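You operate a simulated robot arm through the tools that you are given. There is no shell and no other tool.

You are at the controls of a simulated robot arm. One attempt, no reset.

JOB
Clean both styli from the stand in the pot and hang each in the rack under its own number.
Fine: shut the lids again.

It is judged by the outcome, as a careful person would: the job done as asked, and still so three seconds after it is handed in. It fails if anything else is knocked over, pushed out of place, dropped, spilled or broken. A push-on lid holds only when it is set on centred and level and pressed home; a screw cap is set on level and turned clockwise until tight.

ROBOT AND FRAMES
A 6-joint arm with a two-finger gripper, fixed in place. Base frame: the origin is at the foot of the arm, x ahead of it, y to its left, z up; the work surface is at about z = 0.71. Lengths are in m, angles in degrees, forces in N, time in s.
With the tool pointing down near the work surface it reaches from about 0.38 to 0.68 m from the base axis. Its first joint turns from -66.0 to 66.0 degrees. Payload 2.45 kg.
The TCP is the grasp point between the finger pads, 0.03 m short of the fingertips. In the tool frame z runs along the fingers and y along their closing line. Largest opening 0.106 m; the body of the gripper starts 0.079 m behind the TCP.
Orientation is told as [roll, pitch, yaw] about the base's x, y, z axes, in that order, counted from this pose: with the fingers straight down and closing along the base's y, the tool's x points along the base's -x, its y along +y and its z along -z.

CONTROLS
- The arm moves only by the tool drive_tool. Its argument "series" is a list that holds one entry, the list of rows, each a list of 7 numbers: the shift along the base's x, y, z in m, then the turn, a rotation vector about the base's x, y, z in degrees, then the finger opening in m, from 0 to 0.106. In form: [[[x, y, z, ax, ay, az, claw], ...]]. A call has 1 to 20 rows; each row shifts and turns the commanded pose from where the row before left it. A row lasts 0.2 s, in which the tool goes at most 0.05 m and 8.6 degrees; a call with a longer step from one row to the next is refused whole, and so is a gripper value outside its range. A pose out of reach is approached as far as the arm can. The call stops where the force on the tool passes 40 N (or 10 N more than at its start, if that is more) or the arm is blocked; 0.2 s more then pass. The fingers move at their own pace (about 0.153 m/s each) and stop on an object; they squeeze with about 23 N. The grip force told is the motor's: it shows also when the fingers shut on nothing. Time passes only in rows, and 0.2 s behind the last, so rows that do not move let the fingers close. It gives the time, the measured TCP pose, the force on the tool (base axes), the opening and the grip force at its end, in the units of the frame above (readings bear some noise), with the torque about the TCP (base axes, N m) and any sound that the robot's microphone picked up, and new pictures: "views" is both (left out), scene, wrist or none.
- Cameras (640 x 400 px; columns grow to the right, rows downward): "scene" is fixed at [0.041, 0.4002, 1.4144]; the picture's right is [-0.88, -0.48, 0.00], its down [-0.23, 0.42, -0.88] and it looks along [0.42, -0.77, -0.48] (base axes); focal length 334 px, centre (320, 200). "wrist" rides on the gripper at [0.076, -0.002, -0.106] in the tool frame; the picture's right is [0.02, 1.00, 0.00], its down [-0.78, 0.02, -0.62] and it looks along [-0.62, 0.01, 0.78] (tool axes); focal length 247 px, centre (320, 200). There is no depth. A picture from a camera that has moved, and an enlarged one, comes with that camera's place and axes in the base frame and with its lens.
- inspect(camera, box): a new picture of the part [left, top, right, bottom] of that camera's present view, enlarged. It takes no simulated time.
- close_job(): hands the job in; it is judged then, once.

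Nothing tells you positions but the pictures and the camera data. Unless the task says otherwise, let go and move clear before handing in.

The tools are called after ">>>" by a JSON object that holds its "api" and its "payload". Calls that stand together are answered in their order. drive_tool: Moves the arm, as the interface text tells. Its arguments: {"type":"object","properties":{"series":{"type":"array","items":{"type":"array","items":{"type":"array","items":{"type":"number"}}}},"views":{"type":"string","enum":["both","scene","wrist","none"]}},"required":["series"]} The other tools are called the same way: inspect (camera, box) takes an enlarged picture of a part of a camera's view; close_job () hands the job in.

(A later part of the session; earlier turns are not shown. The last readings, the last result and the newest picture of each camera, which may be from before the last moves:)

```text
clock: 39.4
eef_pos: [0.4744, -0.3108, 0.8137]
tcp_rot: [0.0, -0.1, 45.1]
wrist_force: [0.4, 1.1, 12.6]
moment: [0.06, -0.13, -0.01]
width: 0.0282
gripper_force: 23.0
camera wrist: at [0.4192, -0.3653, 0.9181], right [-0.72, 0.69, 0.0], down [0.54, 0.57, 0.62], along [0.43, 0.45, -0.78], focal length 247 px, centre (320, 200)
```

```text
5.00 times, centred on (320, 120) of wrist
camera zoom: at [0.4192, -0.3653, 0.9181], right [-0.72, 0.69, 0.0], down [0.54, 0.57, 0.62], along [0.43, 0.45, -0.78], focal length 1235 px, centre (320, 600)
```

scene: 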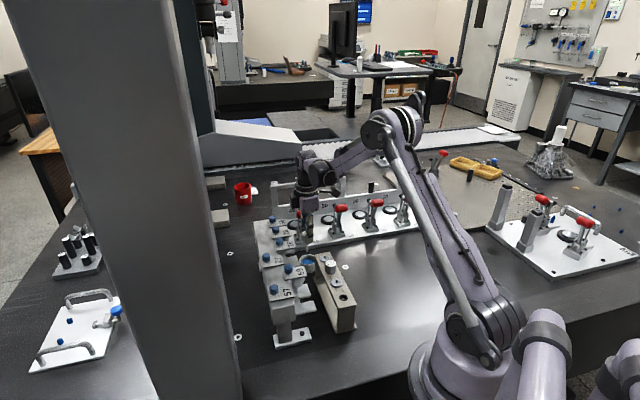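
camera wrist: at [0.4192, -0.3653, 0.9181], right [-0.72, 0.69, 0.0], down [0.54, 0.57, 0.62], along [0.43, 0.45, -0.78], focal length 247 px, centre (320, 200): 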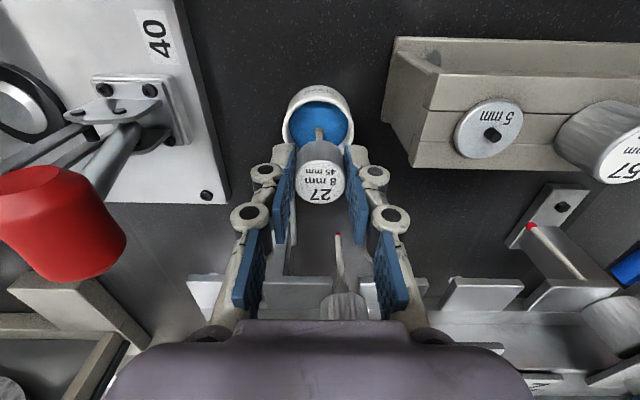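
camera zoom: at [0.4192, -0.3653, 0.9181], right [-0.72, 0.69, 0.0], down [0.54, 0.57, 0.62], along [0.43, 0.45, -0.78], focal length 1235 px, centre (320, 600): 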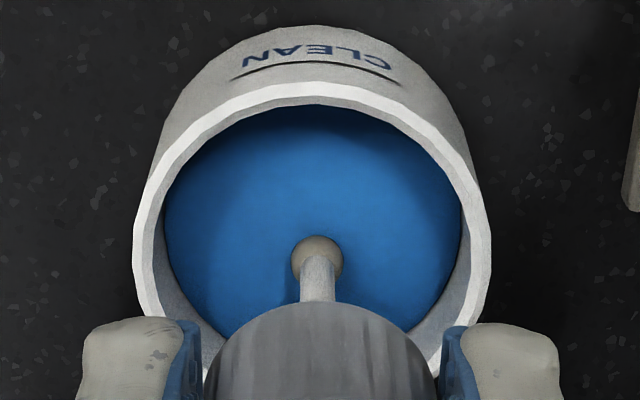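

The ball now looks lighter than before. I'll lift clear to compare it in good light.

>>> {"api": "drive_tool", "payload": {"series": [[[0, 0, 0.005, 0, 0, 0, 0.02], [0, 0, 0.02, 0, 0, 0, 0.02], [0, 0, 0.015, 0, 0, 0, 0.02], [0, 0, 0, 0, 0, 0, 0.02]]]}}

>>> {"api": "inspect", "payload": {"camera": "wrist", "box": [280, 80, 360, 160]}}

>>> {"api": "inspect", "payload": {"camera": "scene", "box": [285, 220, 335, 280]}}

```text
clock: 40.4
eef_pos: [0.4713, -0.3096, 0.8537]
tcp_rot: [0.0, -0.2, 45.1]
wrist_force: [0.6, -0.3, 0.5]
moment: [0.04, -0.01, 0.03]
width: 0.0282
gripper_force: 23.1
camera wrist: at [0.4179, -0.3652, 0.9592], right [-0.72, 0.69, 0.0], down [0.54, 0.57, 0.62], along [0.43, 0.45, -0.78], focal length 247 px, centre (320, 200)
```

scene: 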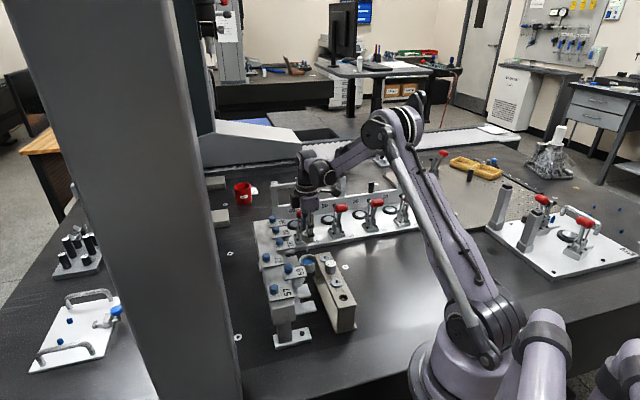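
wrist: 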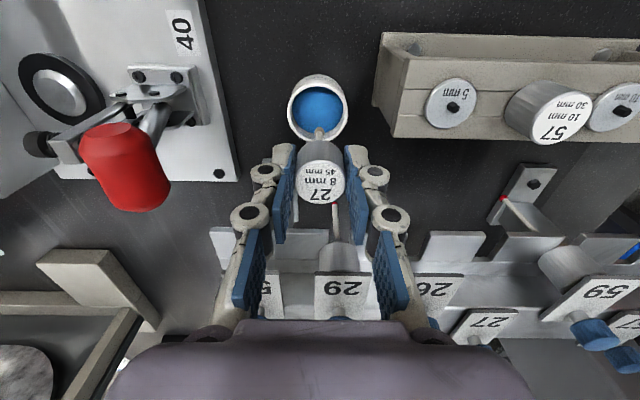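

```text
5.00 times, centred on (320, 120) of wrist
camera zoom: at [0.4179, -0.3652, 0.9592], right [-0.72, 0.69, 0.0], down [0.54, 0.57, 0.62], along [0.43, 0.45, -0.78], focal length 1235 px, centre (320, 600)
```

zoom: 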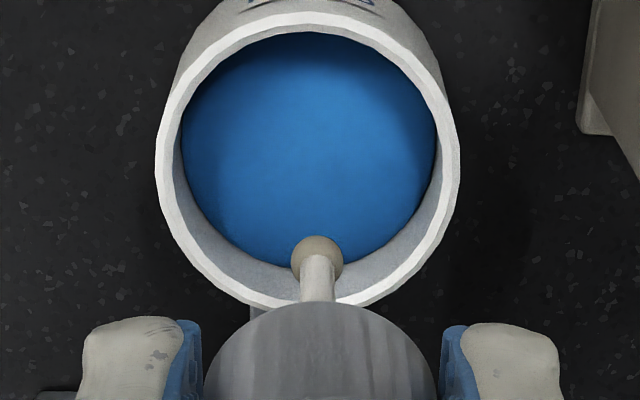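

```text
6.67 times, centred on (310, 250) of scene
camera zoom: at [0.041, 0.4002, 1.4144], right [-0.88, -0.48, 0.0], down [-0.23, 0.42, -0.88], along [0.42, -0.77, -0.48], focal length 2230 px, centre (387, -133)
```

zoom: 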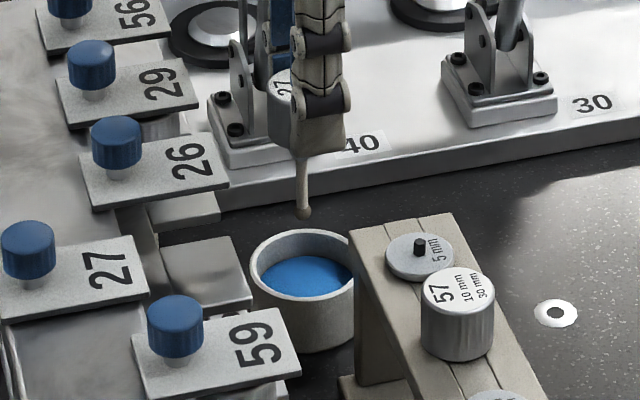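

The ball changed from dark brown to light tan, so cleaning works but may be incomplete. I'll press and twist again and compare.

>>> {"api": "drive_tool", "payload": {"series": [[[0, 0, -0.018, 0, 0, 0, 0.02], [0, 0, -0.018, 0, 0, 0, 0.02], [0, 0, -0.003, 0, 0, 0, 0.02], [0, 0, -0.001, 0, 0, 0, 0.02], [0, 0, 0, 0, 0, 8, 0.02], [0, 0, 0, 0, 0, 8, 0.02], [0, 0, 0, 0, 0, -8, 0.02], [0, 0, 0, 0, 0, -8, 0.02], [0, 0, 0, 0, 0, -8, 0.02], [0, 0, 0, 0, 0, -8, 0.02], [0, 0, 0, 0, 0, 8, 0.02], [0, 0, 0, 0, 0, 8, 0.02], [0, 0, 0, 0, 0, 0, 0.02]]], "views": "wrist"}}

>>> {"api": "inspect", "payload": {"camera": "wrist", "box": [280, 80, 360, 160]}}

```text
clock: 43.2
eef_pos: [0.4729, -0.3088, 0.8142]
tcp_rot: [-0.1, -0.2, 45.2]
wrist_force: [1.0, -2.1, 9.7]
moment: [-0.08, -0.09, 0.01]
width: 0.0287
gripper_force: 22.8
camera wrist: at [0.4196, -0.3645, 0.918], right [-0.72, 0.69, 0.0], down [0.54, 0.57, 0.62], along [0.43, 0.45, -0.78], focal length 247 px, centre (320, 200)
```

wrist: 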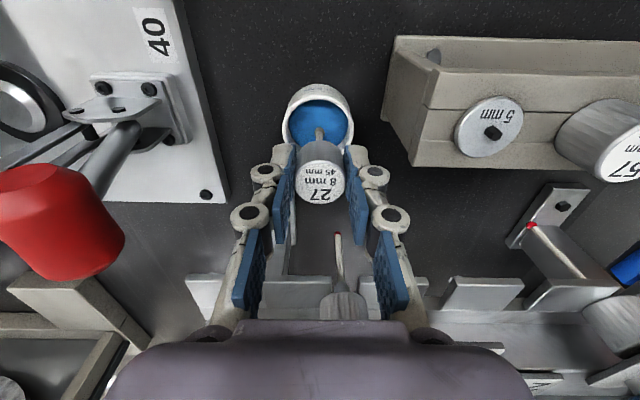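

```text
5.00 times, centred on (320, 120) of wrist
camera zoom: at [0.4196, -0.3645, 0.918], right [-0.72, 0.69, 0.0], down [0.54, 0.57, 0.62], along [0.43, 0.45, -0.78], focal length 1235 px, centre (320, 600)
```

zoom: 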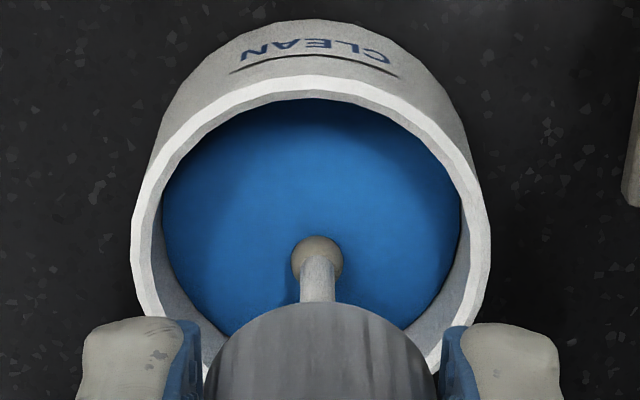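

>>> {"api": "drive_tool", "payload": {"series": [[[0, 0, 0.005, 0, 0, 0, 0.02], [0, 0, 0.02, 0, 0, 0, 0.02], [0, 0, 0.015, 0, 0, 0, 0.02], [0, 0, 0, 0, 0, 0, 0.02]]]}}

>>> {"api": "inspect", "payload": {"camera": "wrist", "box": [280, 80, 360, 160]}}

>>> {"api": "inspect", "payload": {"camera": "scene", "box": [285, 220, 335, 280]}}

>>> {"api": "inspect", "payload": {"camera": "wrist", "box": [310, 115, 335, 145]}}

```text
clock: 44.2
eef_pos: [0.4732, -0.3079, 0.8525]
tcp_rot: [0.0, -0.2, 45.2]
wrist_force: [-1.0, 0.1, -1.2]
moment: [0.0, 0.03, -0.01]
width: 0.0283
gripper_force: 23.1
camera wrist: at [0.4198, -0.3633, 0.958], right [-0.72, 0.69, 0.0], down [0.54, 0.57, 0.62], along [0.43, 0.45, -0.78], focal length 247 px, centre (320, 200)
```

scene: 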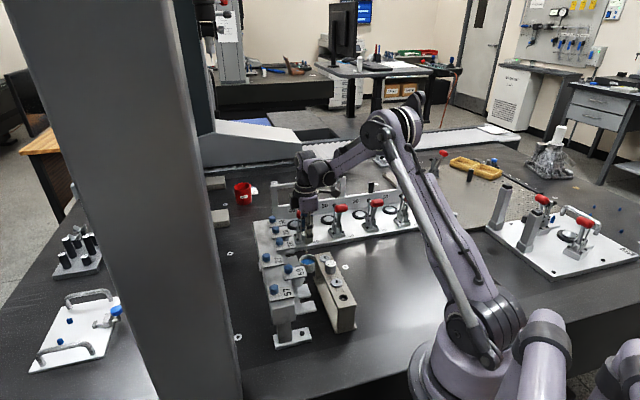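
wrist: 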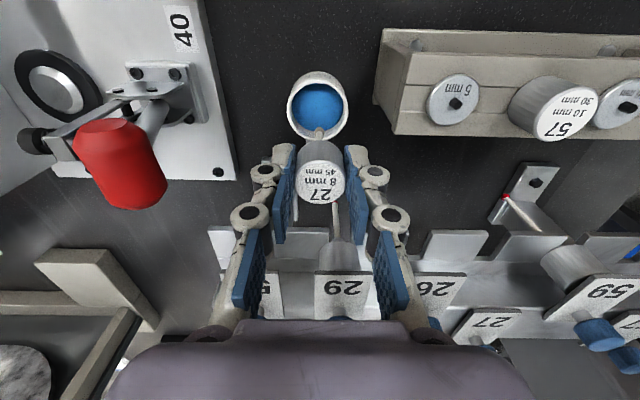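

```text
5.00 times, centred on (320, 120) of wrist
camera zoom: at [0.4198, -0.3633, 0.958], right [-0.72, 0.69, 0.0], down [0.54, 0.57, 0.62], along [0.43, 0.45, -0.78], focal length 1235 px, centre (320, 600)
```

zoom: 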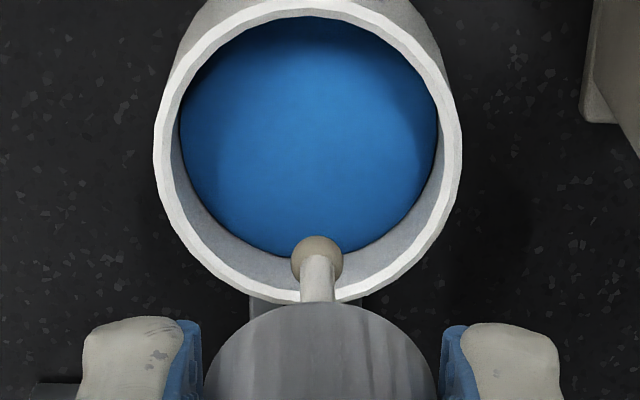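

```text
6.67 times, centred on (310, 250) of scene
camera zoom: at [0.041, 0.4002, 1.4144], right [-0.88, -0.48, 0.0], down [-0.23, 0.42, -0.88], along [0.42, -0.77, -0.48], focal length 2230 px, centre (387, -133)
```

zoom: 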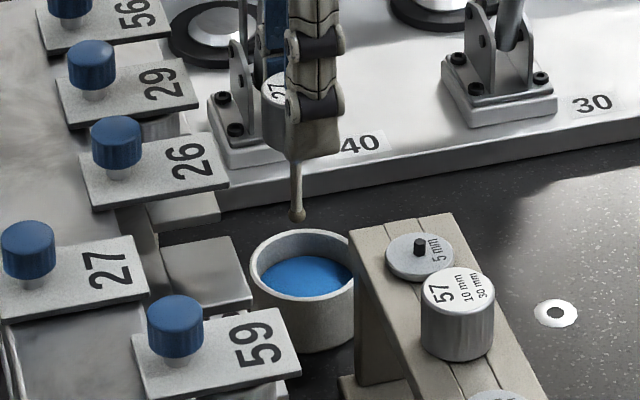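

```text
13.33 times, centred on (322, 130) of wrist
camera zoom: at [0.4198, -0.3633, 0.958], right [-0.72, 0.69, 0.0], down [0.54, 0.57, 0.62], along [0.43, 0.45, -0.78], focal length 3293 px, centre (287, 1133)
```

zoom: 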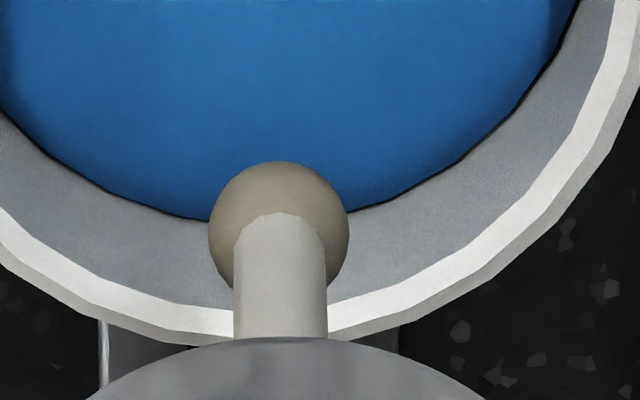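

The ball looks uniformly tan after the second pass. To be sure it's as clean as it gets, I'll do one more longer press with twisting and compare at the same zoom.

>>> {"api": "drive_tool", "payload": {"series": [[[0, 0, -0.018, 0, 0, 0, 0.02], [0, 0, -0.018, 0, 0, 0, 0.02], [0, 0, -0.003, 0, 0, 0, 0.02], [0, 0, -0.0013, 0, 0, 0, 0.02], [0, 0, 0, 0, 0, 8, 0.02], [0, 0, 0, 0, 0, 8, 0.02], [0, 0, 0, 0, 0, 8, 0.02], [0, 0, 0, 0, 0, -8, 0.02], [0, 0, 0, 0, 0, -8, 0.02], [0, 0, 0, 0, 0, -8, 0.02], [0, 0, 0, 0, 0, -8, 0.02], [0, 0, 0, 0, 0, -8, 0.02], [0, 0, 0, 0, 0, -8, 0.02], [0, 0, 0, 0, 0, 8, 0.02], [0, 0, 0, 0, 0, 8, 0.02], [0, 0, 0, 0, 0, 8, 0.02], [0, 0, 0, 0, 0, 0, 0.02], [0, 0, 0, 0, 0, 0, 0.02]]], "views": "none"}}

>>> {"api": "drive_tool", "payload": {"series": [[[0, 0, 0.0053, 0, 0, 0, 0.02], [0, 0, 0.02, 0, 0, 0, 0.02], [0, 0, 0.015, 0, 0, 0, 0.02], [0, 0, 0, 0, 0, 0, 0.02]]], "views": "wrist"}}

>>> {"api": "inspect", "payload": {"camera": "wrist", "box": [310, 115, 335, 145]}}

>>> {"api": "inspect", "payload": {"camera": "scene", "box": [285, 220, 335, 280]}}

```text
clock: 48.0
eef_pos: [0.4718, -0.3098, 0.8127]
tcp_rot: [0.0, -0.2, 45.0]
wrist_force: [1.3, -0.1, 13.2]
moment: [0.0, -0.07, 0.02]
width: 0.0284
gripper_force: 23.1
```

```text
clock: 49.0
eef_pos: [0.4734, -0.3091, 0.8521]
tcp_rot: [0.0, -0.2, 45.0]
wrist_force: [0.1, -0.4, 0.8]
moment: [0.01, 0.04, -0.04]
width: 0.0285
gripper_force: 23.1
camera wrist: at [0.4185, -0.3645, 0.9572], right [-0.72, 0.69, 0.0], down [0.54, 0.57, 0.62], along [0.43, 0.45, -0.78], focal length 247 px, centre (320, 200)
```

wrist: 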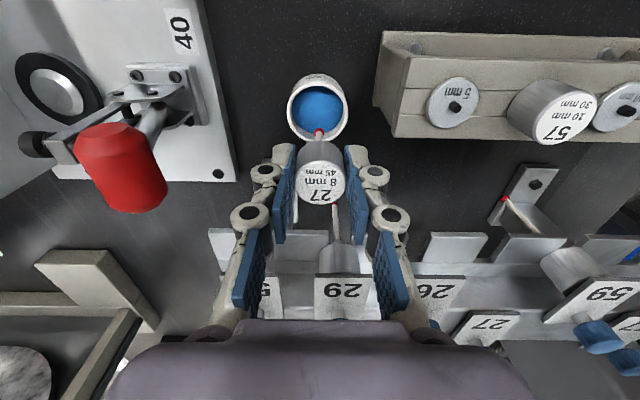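

```text
13.33 times, centred on (322, 130) of wrist
camera zoom: at [0.4185, -0.3645, 0.9572], right [-0.72, 0.69, 0.0], down [0.54, 0.57, 0.62], along [0.43, 0.45, -0.78], focal length 3293 px, centre (287, 1133)
```

zoom: 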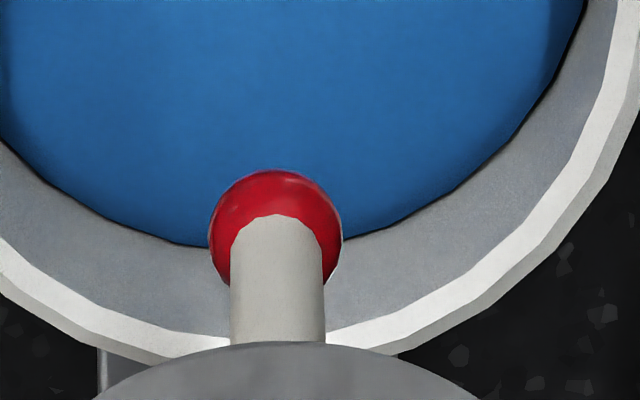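

```text
6.67 times, centred on (310, 250) of scene
camera zoom: at [0.041, 0.4002, 1.4144], right [-0.88, -0.48, 0.0], down [-0.23, 0.42, -0.88], along [0.42, -0.77, -0.48], focal length 2230 px, centre (387, -133)
```

zoom: 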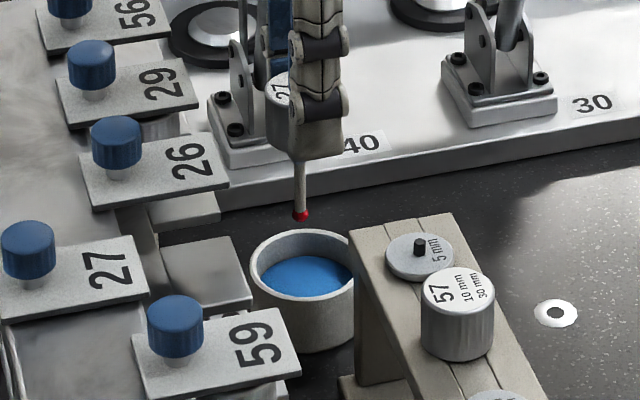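

The ball is now ruby red, so stylus 27 is clean after three press-and-twist passes. The finger knuckles would sit at lid height in the port with this low grip, so I'll put the stylus briefly back in its stand hole and regrip higher on the head.

>>> {"api": "drive_tool", "payload": {"series": [[[0, 0, 0.04, 0, 0, 0, 0.02], [0, 0, 0.04, 0, 0, 0, 0.02], [0, 0, 0.02, 0, 0, 0, 0.02], [-0.0211, 0.01601, 0, 0, 0, 0, 0.02], [-0.0211, 0.01601, 0, 0, 0, 0, 0.02], [-0.0211, 0.01601, 0, 0, 0, 0, 0.02], [-0.0211, 0.01601, 0, 0, 0, 0, 0.02], [-0.0211, 0.01601, 0, 0, 0, 0, 0.02], [-0.0211, 0.01601, 0, 0, 0, 0, 0.02], [-0.0211, 0.01601, 0, 0, 0, 0, 0.02], [-0.0211, 0.01601, 0, 0, 0, 0, 0.02], [-0.0211, 0.01601, 0, 0, 0, 0, 0.02], [0, 0, -0.03, 0, 0, 0, 0.02], [0, 0, -0.034, 0, 0, 0, 0.02], [0, 0, 0, 0, 0, 0, 0.02]]]}}

>>> {"api": "inspect", "payload": {"camera": "wrist", "box": [260, 80, 380, 200]}}

>>> {"api": "inspect", "payload": {"camera": "scene", "box": [310, 240, 370, 310]}}

```text
clock: 52.2
eef_pos: [0.2863, -0.1667, 0.8914]
tcp_rot: [0.0, -0.2, 45.0]
wrist_force: [-0.2, -0.1, -0.1]
moment: [0.04, 0.0, 0.02]
width: 0.0286
gripper_force: 23.4
camera wrist: at [0.2319, -0.2216, 0.9964], right [-0.72, 0.69, 0.0], down [0.54, 0.57, 0.62], along [0.43, 0.45, -0.78], focal length 247 px, centre (320, 200)
```

scene: 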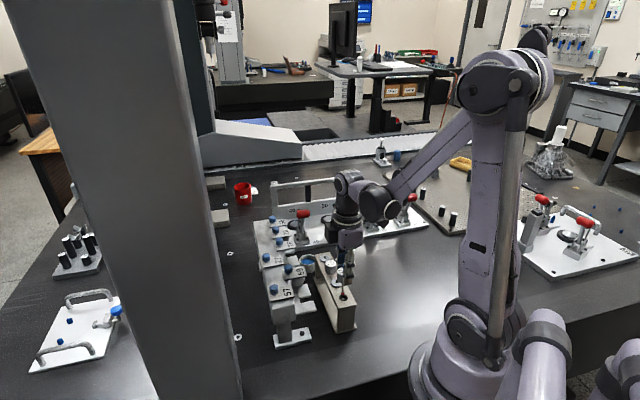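
wrist: 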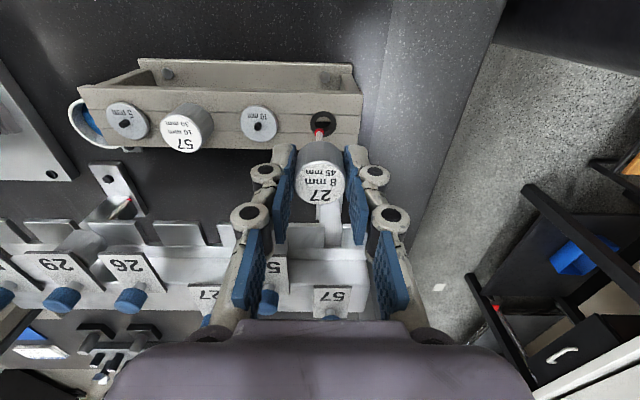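

```text
3.33 times, centred on (320, 140) of wrist
camera zoom: at [0.2319, -0.2216, 0.9964], right [-0.72, 0.69, 0.0], down [0.54, 0.57, 0.62], along [0.43, 0.45, -0.78], focal length 823 px, centre (320, 400)
```

zoom: 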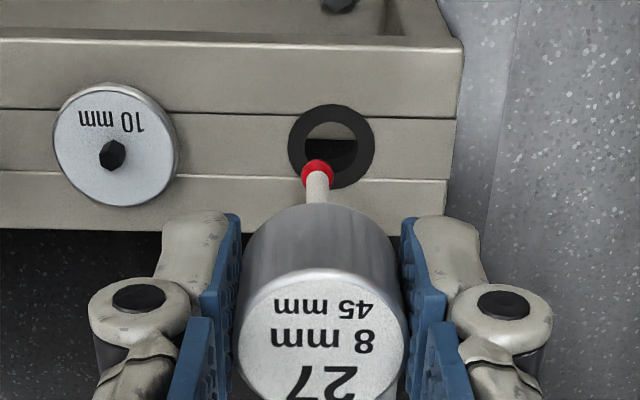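

```text
5.71 times, centred on (340, 275) of scene
camera zoom: at [0.041, 0.4002, 1.4144], right [-0.88, -0.48, 0.0], down [-0.23, 0.42, -0.88], along [0.42, -0.77, -0.48], focal length 1911 px, centre (206, -229)
```

zoom: 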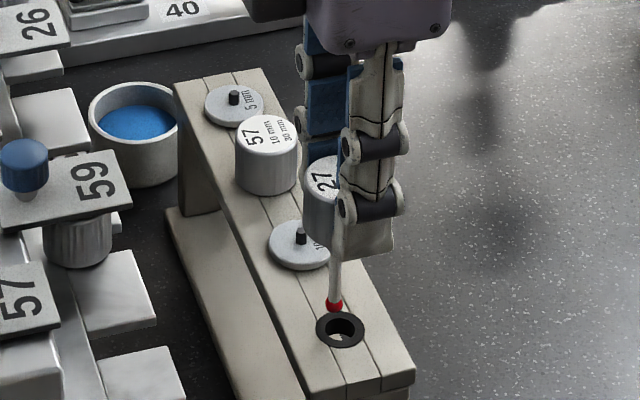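

The hole is about 2 mm further along +s; I'll correct and lower the stem partway in.

>>> {"api": "drive_tool", "payload": {"series": [[[-0.0007, 0.0021, 0, 0, 0, 0, 0.02], [0, 0, -0.01, 0, 0, 0, 0.02], [0, 0, -0.01, 0, 0, 0, 0.02], [0, 0, 0, 0, 0, 0, 0.02]]]}}

>>> {"api": "inspect", "payload": {"camera": "wrist", "box": [260, 80, 380, 200]}}

>>> {"api": "inspect", "payload": {"camera": "scene", "box": [310, 240, 370, 310]}}

```text
clock: 53.2
eef_pos: [0.2836, -0.1639, 0.8685]
tcp_rot: [-0.1, -0.2, 45.0]
wrist_force: [0.5, -0.3, 0.0]
moment: [-0.02, -0.01, 0.02]
width: 0.0286
gripper_force: 22.4
camera wrist: at [0.2293, -0.2187, 0.9743], right [-0.72, 0.69, 0.0], down [0.54, 0.57, 0.62], along [0.43, 0.45, -0.78], focal length 247 px, centre (320, 200)
```

scene: 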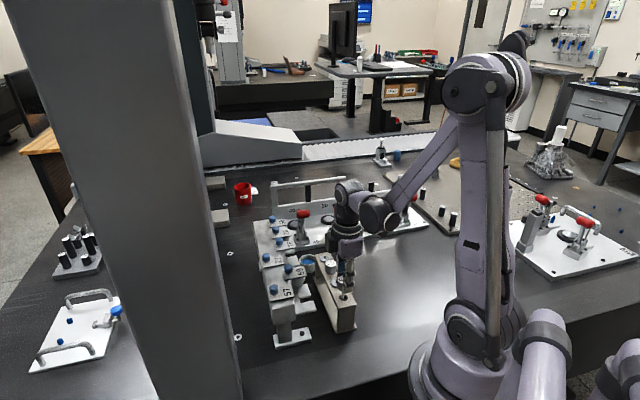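
wrist: 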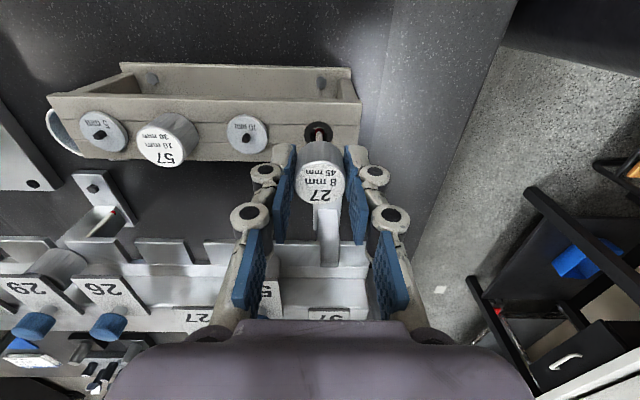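

```text
3.33 times, centred on (320, 140) of wrist
camera zoom: at [0.2293, -0.2187, 0.9743], right [-0.72, 0.69, 0.0], down [0.54, 0.57, 0.62], along [0.43, 0.45, -0.78], focal length 823 px, centre (320, 400)
```

zoom: 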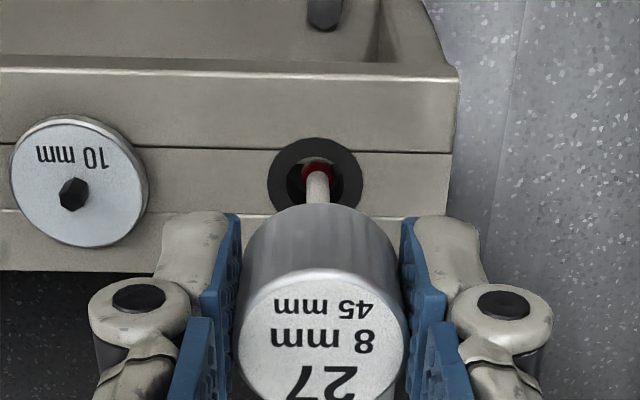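

```text
5.71 times, centred on (340, 275) of scene
camera zoom: at [0.041, 0.4002, 1.4144], right [-0.88, -0.48, 0.0], down [-0.23, 0.42, -0.88], along [0.42, -0.77, -0.48], focal length 1911 px, centre (206, -229)
```

zoom: 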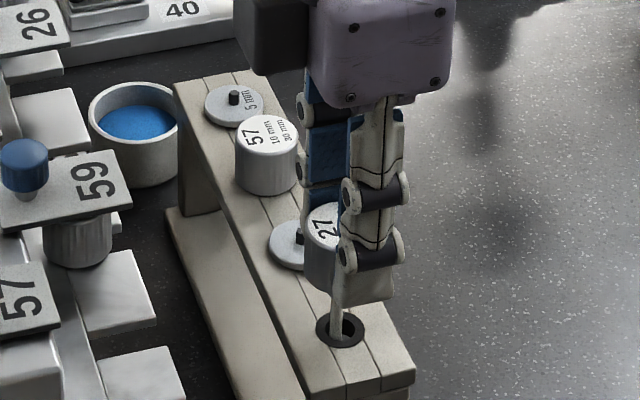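

The ball is inside the hole and centred. I'll lower the rest until the head rests on the stand.

>>> {"api": "drive_tool", "payload": {"series": [[[0, 0, -0.012, 0, 0, 0, 0.02], [0, 0, -0.012, 0, 0, 0, 0.02], [0, 0, -0.005, 0, 0, 0, 0.02], [0, 0, 0, 0, 0, 0, 0.02]]], "views": "none"}}

>>> {"api": "drive_tool", "payload": {"series": [[[0, 0, -0.0015, 0, 0, 0, 0.02], [0, 0, 0, 0, 0, 0, 0.02]]], "views": "none"}}

>>> {"api": "drive_tool", "payload": {"series": [[[0, 0, -0.001, 0, 0, 0, 0.02], [0, 0, 0, 0, 0, 0, 0.02]]], "views": "wrist"}}

```text
clock: 54.2
eef_pos: [0.2838, -0.1634, 0.8391]
tcp_rot: [0.0, -0.2, 45.1]
wrist_force: [1.5, 0.8, 20.3]
moment: [0.08, -0.2, -0.03]
width: 0.0287
gripper_force: 22.3
```

```text
clock: 54.8
eef_pos: [0.281, -0.1643, 0.8381]
tcp_rot: [0.1, -0.1, 45.1]
wrist_force: [-1.1, -0.2, -0.4]
moment: [0.05, -0.05, -0.01]
width: 0.0285
gripper_force: 23.8
```

```text
clock: 55.4
eef_pos: [0.2814, -0.1633, 0.8359]
tcp_rot: [0.0, -0.3, 45.1]
wrist_force: [0.8, 0.0, 0.7]
moment: [0.01, 0.0, -0.03]
width: 0.0285
gripper_force: 23.3
camera wrist: at [0.2281, -0.2186, 0.9422], right [-0.72, 0.69, 0.0], down [0.54, 0.57, 0.62], along [0.43, 0.45, -0.78], focal length 247 px, centre (320, 200)
```

wrist: 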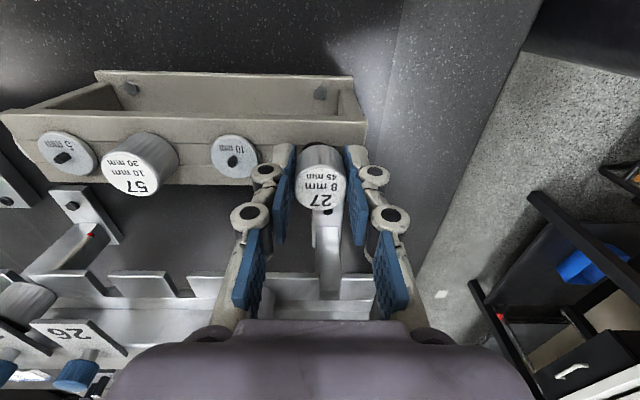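

The 20 N vanished, so the neck likely settled into the hole. I'll look at how the head sits.

>>> {"api": "inspect", "payload": {"camera": "wrist", "box": [240, 120, 400, 230]}}

>>> {"api": "inspect", "payload": {"camera": "scene", "box": [310, 240, 380, 330]}}

```text
3.64 times, centred on (320, 175) of wrist
camera zoom: at [0.2281, -0.2186, 0.9422], right [-0.72, 0.69, 0.0], down [0.54, 0.57, 0.62], along [0.43, 0.45, -0.78], focal length 898 px, centre (320, 291)
```

zoom: 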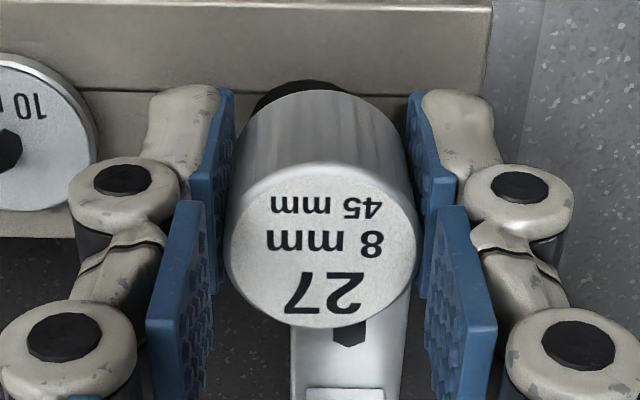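

```text
4.44 times, centred on (345, 285) of scene
camera zoom: at [0.041, 0.4002, 1.4144], right [-0.88, -0.48, 0.0], down [-0.23, 0.42, -0.88], along [0.42, -0.77, -0.48], focal length 1487 px, centre (209, -178)
```

zoom: 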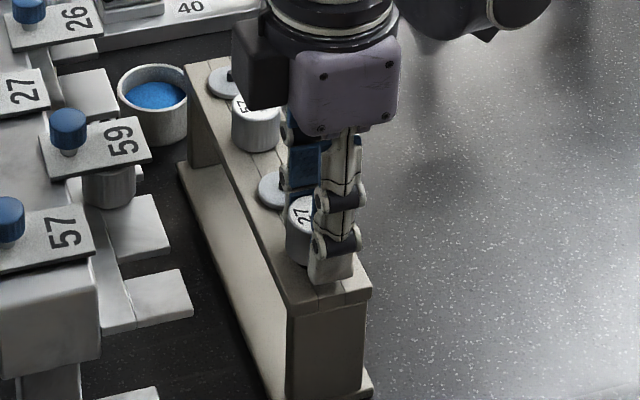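

Almost down; I'll continue in millimetre steps until I feel contact.

>>> {"api": "drive_tool", "payload": {"series": [[[0, 0, -0.001, 0, 0, 0, 0.02], [0, 0, 0, 0, 0, 0, 0.02]]], "views": "none"}}

>>> {"api": "drive_tool", "payload": {"series": [[[0, 0, -0.001, 0, 0, 0, 0.02], [0, 0, 0, 0, 0, 0, 0.02]]], "views": "none"}}

```text
clock: 56.0
eef_pos: [0.28, -0.1632, 0.8357]
tcp_rot: [0.0, -0.1, 45.1]
wrist_force: [-0.5, -0.3, -0.5]
moment: [0.02, 0.07, -0.01]
width: 0.0284
gripper_force: 23.0
```

```text
clock: 56.6
eef_pos: [0.282, -0.1635, 0.8346]
tcp_rot: [0.0, -0.2, 45.1]
wrist_force: [1.6, -1.7, -0.2]
moment: [-0.07, -0.06, 0.0]
width: 0.0288
gripper_force: 23.0
```

The head seems to sit higher in the fingers than at first, so it slipped up in the grip while something resisted. I'll raise slightly and inspect the stylus.

>>> {"api": "drive_tool", "payload": {"series": [[[0, 0, 0.01, 0, 0, 0, 0.02], [0, 0, 0.015, 0, 0, 0, 0.02], [0, 0, 0.02, 0, 0, 0, 0.02], [0, 0, 0.015, 0, 0, 0, 0.02], [0, 0, 0, 0, 0, 0, 0.02]]]}}

>>> {"api": "inspect", "payload": {"camera": "wrist", "box": [260, 80, 380, 200]}}

>>> {"api": "inspect", "payload": {"camera": "scene", "box": [310, 240, 370, 310]}}

```text
clock: 57.8
eef_pos: [0.2823, -0.1625, 0.8938]
tcp_rot: [0.0, -0.2, 45.1]
wrist_force: [0.5, -0.6, -0.4]
moment: [0.01, -0.03, 0.03]
width: 0.0283
gripper_force: 22.1
camera wrist: at [0.2288, -0.218, 0.9997], right [-0.72, 0.69, 0.0], down [0.54, 0.57, 0.62], along [0.43, 0.45, -0.78], focal length 247 px, centre (320, 200)
```

scene: 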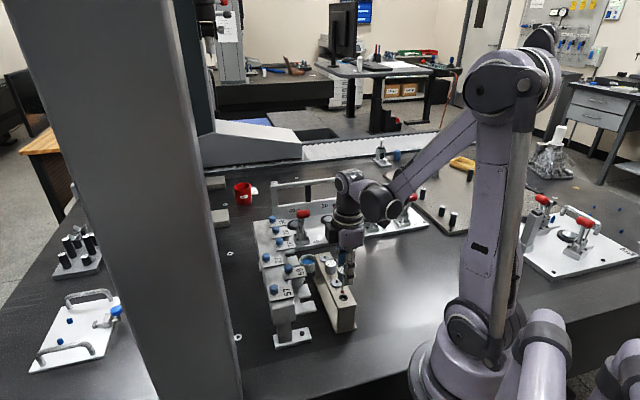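
wrist: 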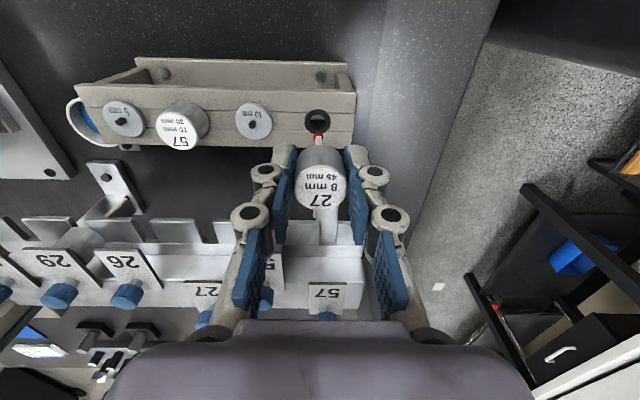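

```text
3.33 times, centred on (320, 140) of wrist
camera zoom: at [0.2288, -0.218, 0.9997], right [-0.72, 0.69, 0.0], down [0.54, 0.57, 0.62], along [0.43, 0.45, -0.78], focal length 823 px, centre (320, 400)
```

zoom: 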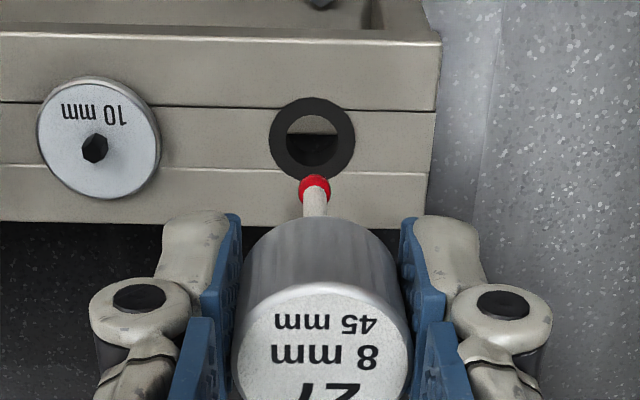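

```text
5.71 times, centred on (340, 275) of scene
camera zoom: at [0.041, 0.4002, 1.4144], right [-0.88, -0.48, 0.0], down [-0.23, 0.42, -0.88], along [0.42, -0.77, -0.48], focal length 1911 px, centre (206, -229)
```

zoom: 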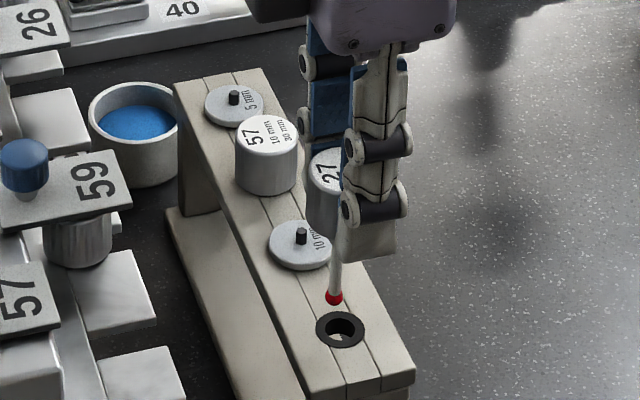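

The stylus slipped about 10 mm up in the grip because the ball caught the hole's rim off-centre by around 3 mm. It's upright and still clean red; I'll hover the ball just above the hole and align more carefully.

>>> {"api": "drive_tool", "payload": {"series": [[[0, 0, -0.01, 0, 0, 0, 0.02], [0, 0, -0.009, 0, 0, 0, 0.02], [0, 0, 0, 0, 0, 0, 0.02]]]}}

>>> {"api": "inspect", "payload": {"camera": "wrist", "box": [280, 100, 360, 180]}}

>>> {"api": "inspect", "payload": {"camera": "scene", "box": [320, 265, 370, 315]}}

```text
clock: 58.6
eef_pos: [0.283, -0.1624, 0.8749]
tcp_rot: [0.0, -0.2, 45.0]
wrist_force: [-0.9, 0.3, -0.2]
moment: [-0.01, -0.01, -0.01]
width: 0.0283
gripper_force: 22.7
camera wrist: at [0.2291, -0.218, 0.9815], right [-0.72, 0.69, 0.0], down [0.54, 0.57, 0.62], along [0.43, 0.45, -0.78], focal length 247 px, centre (320, 200)
```

scene: 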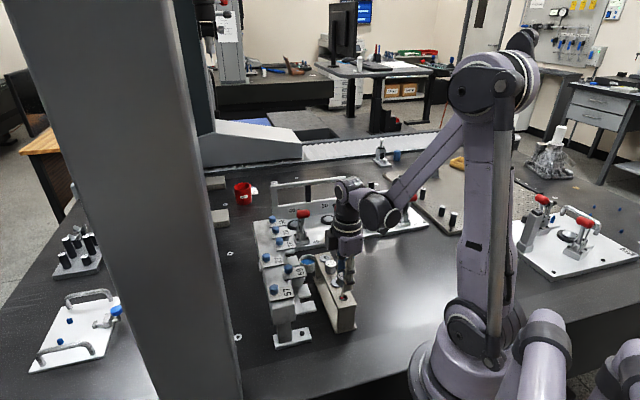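
wrist: 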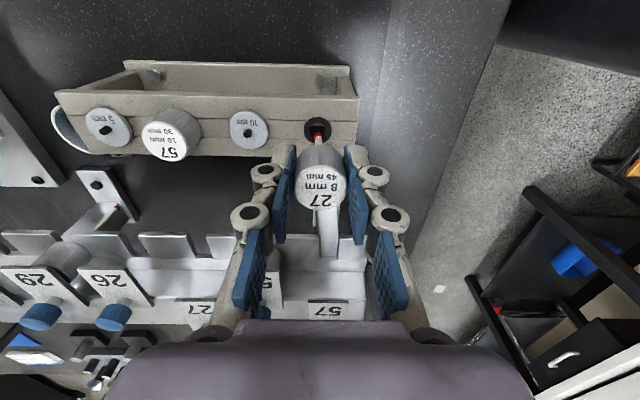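

```text
5.00 times, centred on (320, 140) of wrist
camera zoom: at [0.2291, -0.218, 0.9815], right [-0.72, 0.69, 0.0], down [0.54, 0.57, 0.62], along [0.43, 0.45, -0.78], focal length 1235 px, centre (320, 500)
```

zoom: 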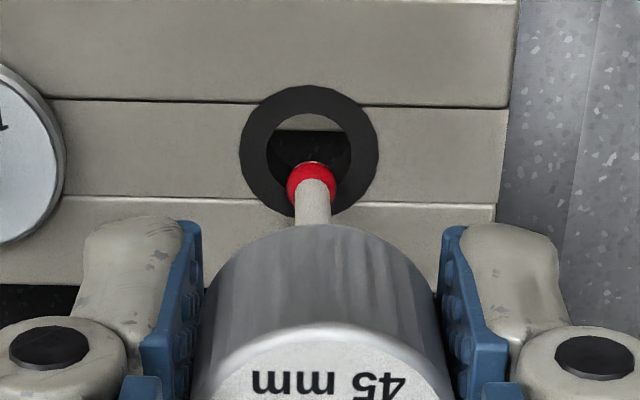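

```text
8.00 times, centred on (345, 290) of scene
camera zoom: at [0.041, 0.4002, 1.4144], right [-0.88, -0.48, 0.0], down [-0.23, 0.42, -0.88], along [0.42, -0.77, -0.48], focal length 2676 px, centre (120, -520)
```

zoom: 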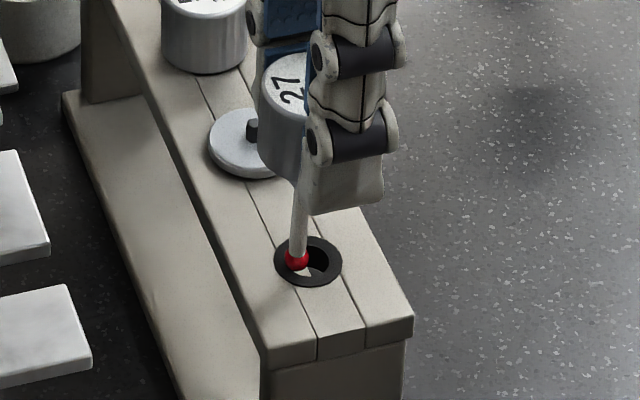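

The scene view shows the ball about 4 mm too far toward the rack relative to the hole, while it's aligned along the stand. I'll rise a bit, shift 4 mm in -w and check again.

>>> {"api": "drive_tool", "payload": {"series": [[[0, 0, 0.006, 0, 0, 0, 0.02], [-0.0028, -0.0028, 0, 0, 0, 0, 0.02], [0, 0, 0, 0, 0, 0, 0.02]]]}}

>>> {"api": "inspect", "payload": {"camera": "wrist", "box": [280, 100, 360, 180]}}

>>> {"api": "inspect", "payload": {"camera": "scene", "box": [320, 265, 370, 315]}}

```text
clock: 59.4
eef_pos: [0.2792, -0.1662, 0.8815]
tcp_rot: [0.0, -0.2, 45.1]
wrist_force: [0.3, 0.7, 0.8]
moment: [0.0, 0.01, -0.01]
width: 0.0283
gripper_force: 22.8
camera wrist: at [0.2254, -0.2209, 0.987], right [-0.72, 0.69, 0.0], down [0.54, 0.57, 0.62], along [0.43, 0.45, -0.78], focal length 247 px, centre (320, 200)
```

scene: 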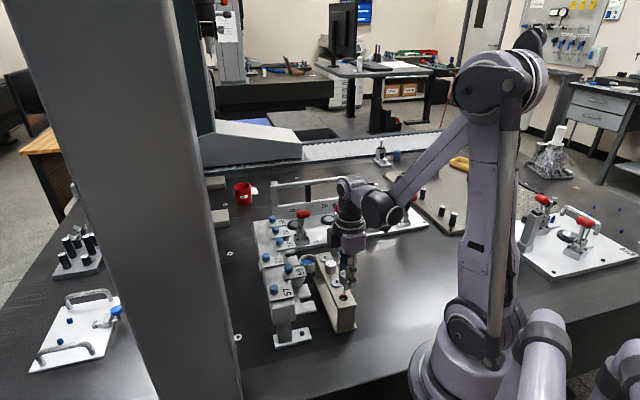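
wrist: 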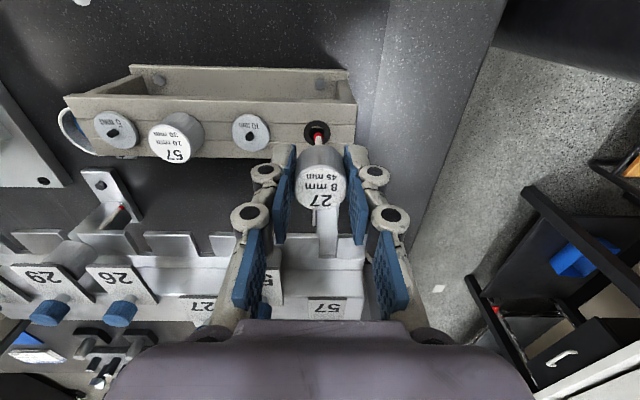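

```text
5.00 times, centred on (320, 140) of wrist
camera zoom: at [0.2254, -0.2209, 0.987], right [-0.72, 0.69, 0.0], down [0.54, 0.57, 0.62], along [0.43, 0.45, -0.78], focal length 1235 px, centre (320, 500)
```

zoom: 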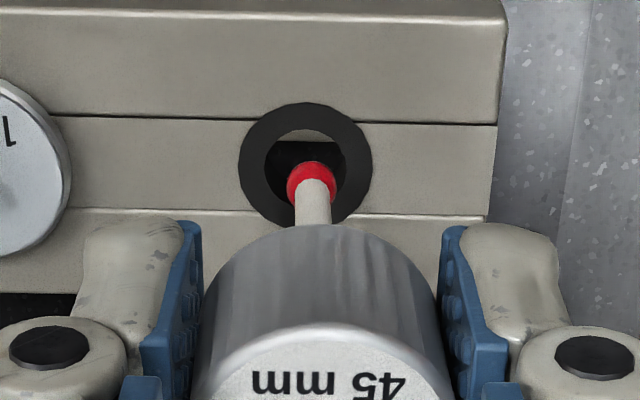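

```text
8.00 times, centred on (345, 290) of scene
camera zoom: at [0.041, 0.4002, 1.4144], right [-0.88, -0.48, 0.0], down [-0.23, 0.42, -0.88], along [0.42, -0.77, -0.48], focal length 2676 px, centre (120, -520)
```

zoom: 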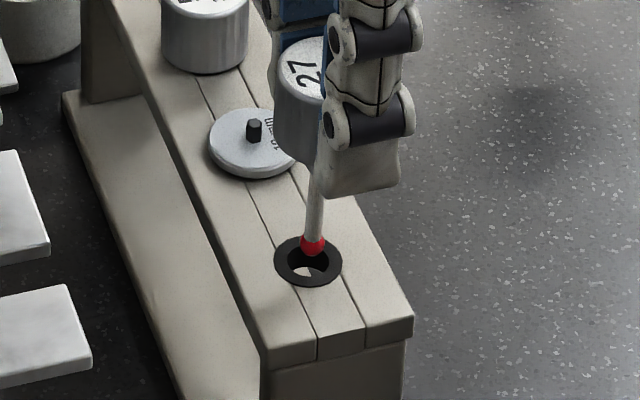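

Both views now agree that the ball is centred over the hole. I'll lower in steps while watching the force.

>>> {"api": "drive_tool", "payload": {"series": [[[0.0005, -0.0005, -0.006, 0, 0, 0, 0.02], [0, 0, -0.008, 0, 0, 0, 0.02], [0, 0, 0, 0, 0, 0, 0.02]]], "views": "none"}}

>>> {"api": "drive_tool", "payload": {"series": [[[0, 0, -0.006, 0, 0, 0, 0.02], [0, 0, -0.006, 0, 0, 0, 0.02], [0, 0, 0, 0, 0, 0, 0.02]]], "views": "both"}}

>>> {"api": "inspect", "payload": {"camera": "wrist", "box": [260, 100, 380, 220]}}

>>> {"api": "inspect", "payload": {"camera": "scene", "box": [320, 260, 370, 320]}}

```text
clock: 60.2
eef_pos: [0.2802, -0.1655, 0.8679]
tcp_rot: [0.1, -0.2, 45.1]
wrist_force: [0.4, -0.8, 0.0]
moment: [0.0, 0.01, 0.02]
width: 0.0285
gripper_force: 23.0
```

```text
clock: 61.0
eef_pos: [0.2808, -0.1671, 0.8563]
tcp_rot: [0.0, -0.2, 45.0]
wrist_force: [-0.4, -0.4, -0.2]
moment: [0.01, -0.02, -0.02]
width: 0.0284
gripper_force: 22.8
camera wrist: at [0.2261, -0.2213, 0.961], right [-0.72, 0.69, 0.0], down [0.54, 0.57, 0.62], along [0.43, 0.45, -0.78], focal length 247 px, centre (320, 200)
```

scene: 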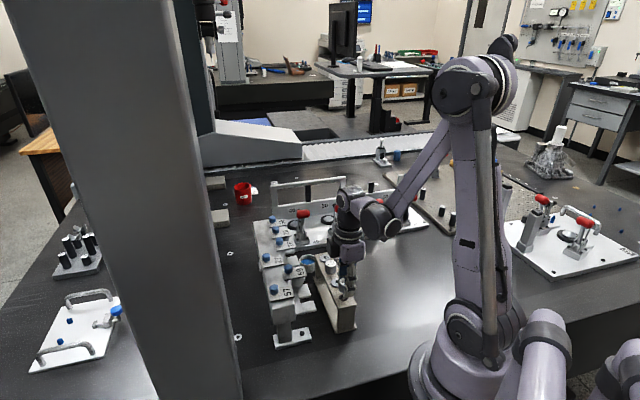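
wrist: 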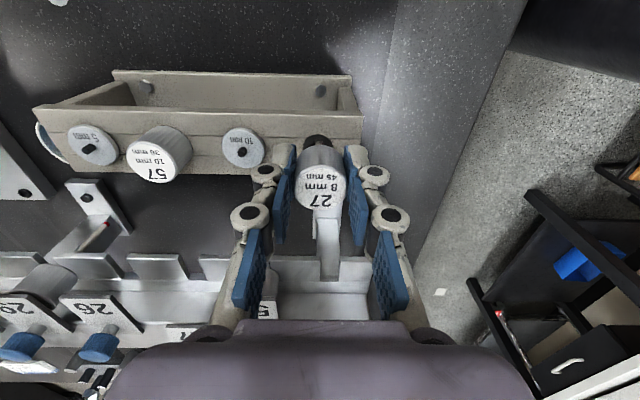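

```text
3.33 times, centred on (320, 160) of wrist
camera zoom: at [0.2261, -0.2213, 0.961], right [-0.72, 0.69, 0.0], down [0.54, 0.57, 0.62], along [0.43, 0.45, -0.78], focal length 823 px, centre (320, 333)
```

zoom: 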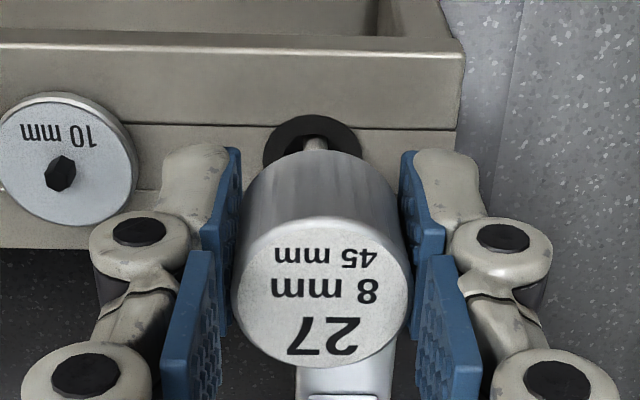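

```text
6.67 times, centred on (345, 290) of scene
camera zoom: at [0.041, 0.4002, 1.4144], right [-0.88, -0.48, 0.0], down [-0.23, 0.42, -0.88], along [0.42, -0.77, -0.48], focal length 2230 px, centre (153, -400)
```

zoom: 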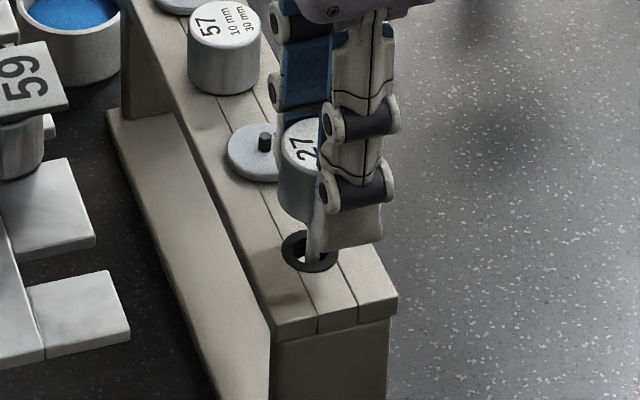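

Stem is inside and clear. I'll lower further until the head rests.

>>> {"api": "drive_tool", "payload": {"series": [[[0, 0, -0.006, 0, 0, 0, 0.02], [0, 0, -0.005, 0, 0, 0, 0.02], [0, 0, 0, 0, 0, 0, 0.02]]], "views": "none"}}

>>> {"api": "drive_tool", "payload": {"series": [[[0, 0, -0.004, 0, 0, 0, 0.02], [0, 0, 0, 0, 0, 0, 0.02]]], "views": "none"}}

>>> {"api": "drive_tool", "payload": {"series": [[[0, 0, -0.002, 0, 0, 0, 0.02], [0, 0, 0, 0, 0, 0, 0.02]]], "views": "wrist"}}

>>> {"api": "inspect", "payload": {"camera": "wrist", "box": [260, 120, 380, 220]}}

>>> {"api": "inspect", "payload": {"camera": "scene", "box": [320, 260, 370, 320]}}

```text
clock: 61.8
eef_pos: [0.2801, -0.1661, 0.8453]
tcp_rot: [0.0, -0.2, 45.0]
wrist_force: [0.1, 0.4, -0.1]
moment: [0.03, 0.0, 0.03]
width: 0.0285
gripper_force: 22.6
```

```text
clock: 62.4
eef_pos: [0.2807, -0.1651, 0.8407]
tcp_rot: [0.0, -0.1, 45.1]
wrist_force: [-0.3, -0.1, -0.3]
moment: [0.0, -0.03, 0.03]
width: 0.0286
gripper_force: 22.9
```

```text
clock: 63.0
eef_pos: [0.2805, -0.1666, 0.8396]
tcp_rot: [0.0, -0.2, 45.1]
wrist_force: [0.0, -0.1, 0.1]
moment: [-0.01, -0.02, -0.01]
width: 0.0285
gripper_force: 22.7
camera wrist: at [0.2265, -0.2213, 0.9445], right [-0.72, 0.69, 0.0], down [0.54, 0.57, 0.62], along [0.43, 0.45, -0.78], focal length 247 px, centre (320, 200)
```

wrist: 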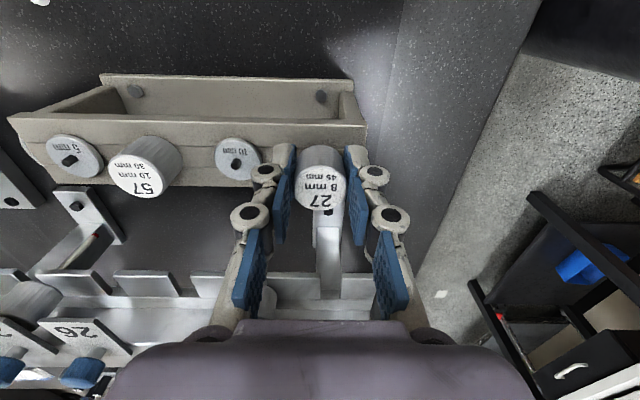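

```text
4.00 times, centred on (320, 170) of wrist
camera zoom: at [0.2265, -0.2213, 0.9445], right [-0.72, 0.69, 0.0], down [0.54, 0.57, 0.62], along [0.43, 0.45, -0.78], focal length 988 px, centre (320, 320)
```

zoom: 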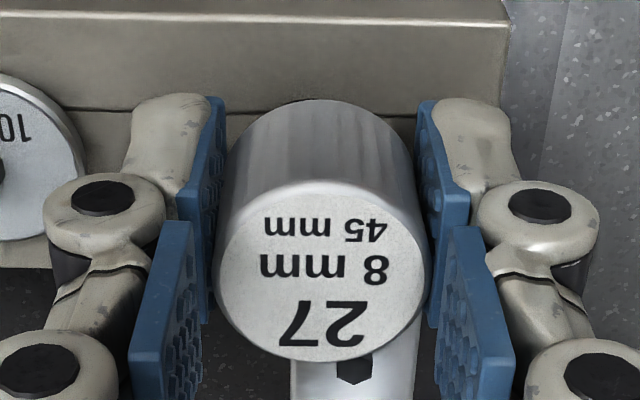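

```text
6.67 times, centred on (345, 290) of scene
camera zoom: at [0.041, 0.4002, 1.4144], right [-0.88, -0.48, 0.0], down [-0.23, 0.42, -0.88], along [0.42, -0.77, -0.48], focal length 2230 px, centre (153, -400)
```

zoom: 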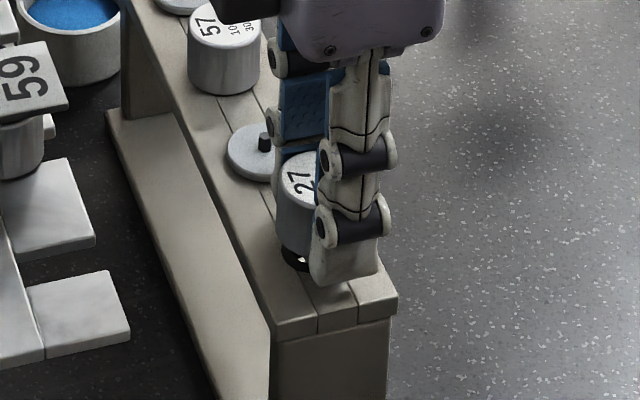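

A few mm remain under the head. I'll continue in small steps.

>>> {"api": "drive_tool", "payload": {"series": [[[0, 0, -0.002, 0, 0, 0, 0.02], [0, 0, 0, 0, 0, 0, 0.02]]], "views": "none"}}

>>> {"api": "drive_tool", "payload": {"series": [[[0, 0, -0.002, 0, 0, 0, 0.02], [0, 0, 0, 0, 0, 0, 0.02]]], "views": "none"}}

>>> {"api": "drive_tool", "payload": {"series": [[[0, 0, -0.0015, 0, 0, 0, 0.02], [0, 0, 0, 0, 0, 0, 0.02]]], "views": "scene"}}

>>> {"api": "inspect", "payload": {"camera": "scene", "box": [320, 260, 370, 320]}}

```text
clock: 63.6
eef_pos: [0.2794, -0.1663, 0.8363]
tcp_rot: [0.0, -0.2, 45.1]
wrist_force: [-0.2, -0.2, -0.9]
moment: [-0.01, 0.01, 0.02]
width: 0.0283
gripper_force: 23.4
```

```text
clock: 64.2
eef_pos: [0.2803, -0.1664, 0.8347]
tcp_rot: [0.0, -0.2, 45.1]
wrist_force: [2.5, 1.9, 0.1]
moment: [0.06, -0.09, -0.04]
width: 0.0284
gripper_force: 22.5
```

```text
clock: 64.8
eef_pos: [0.2804, -0.1657, 0.8343]
tcp_rot: [0.0, -0.1, 45.1]
wrist_force: [1.3, 1.4, -0.8]
moment: [0.01, -0.01, -0.04]
width: 0.0281
gripper_force: 23.2
```

scene: 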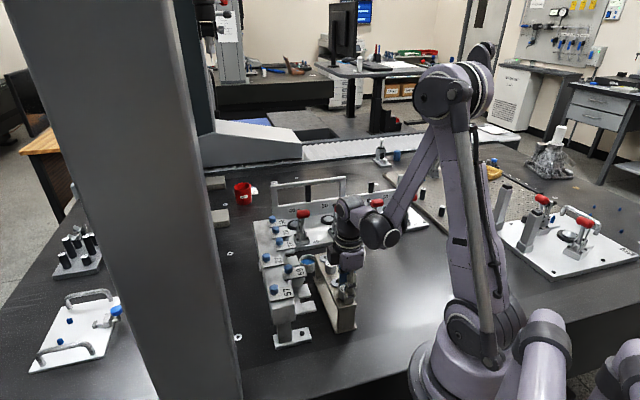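

```text
6.67 times, centred on (345, 290) of scene
camera zoom: at [0.041, 0.4002, 1.4144], right [-0.88, -0.48, 0.0], down [-0.23, 0.42, -0.88], along [0.42, -0.77, -0.48], focal length 2230 px, centre (153, -400)
```

zoom: 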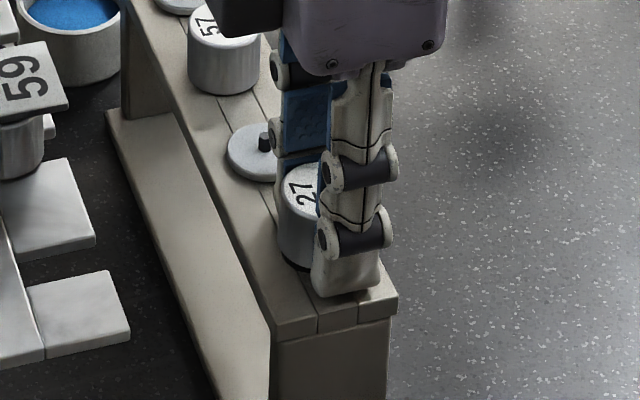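

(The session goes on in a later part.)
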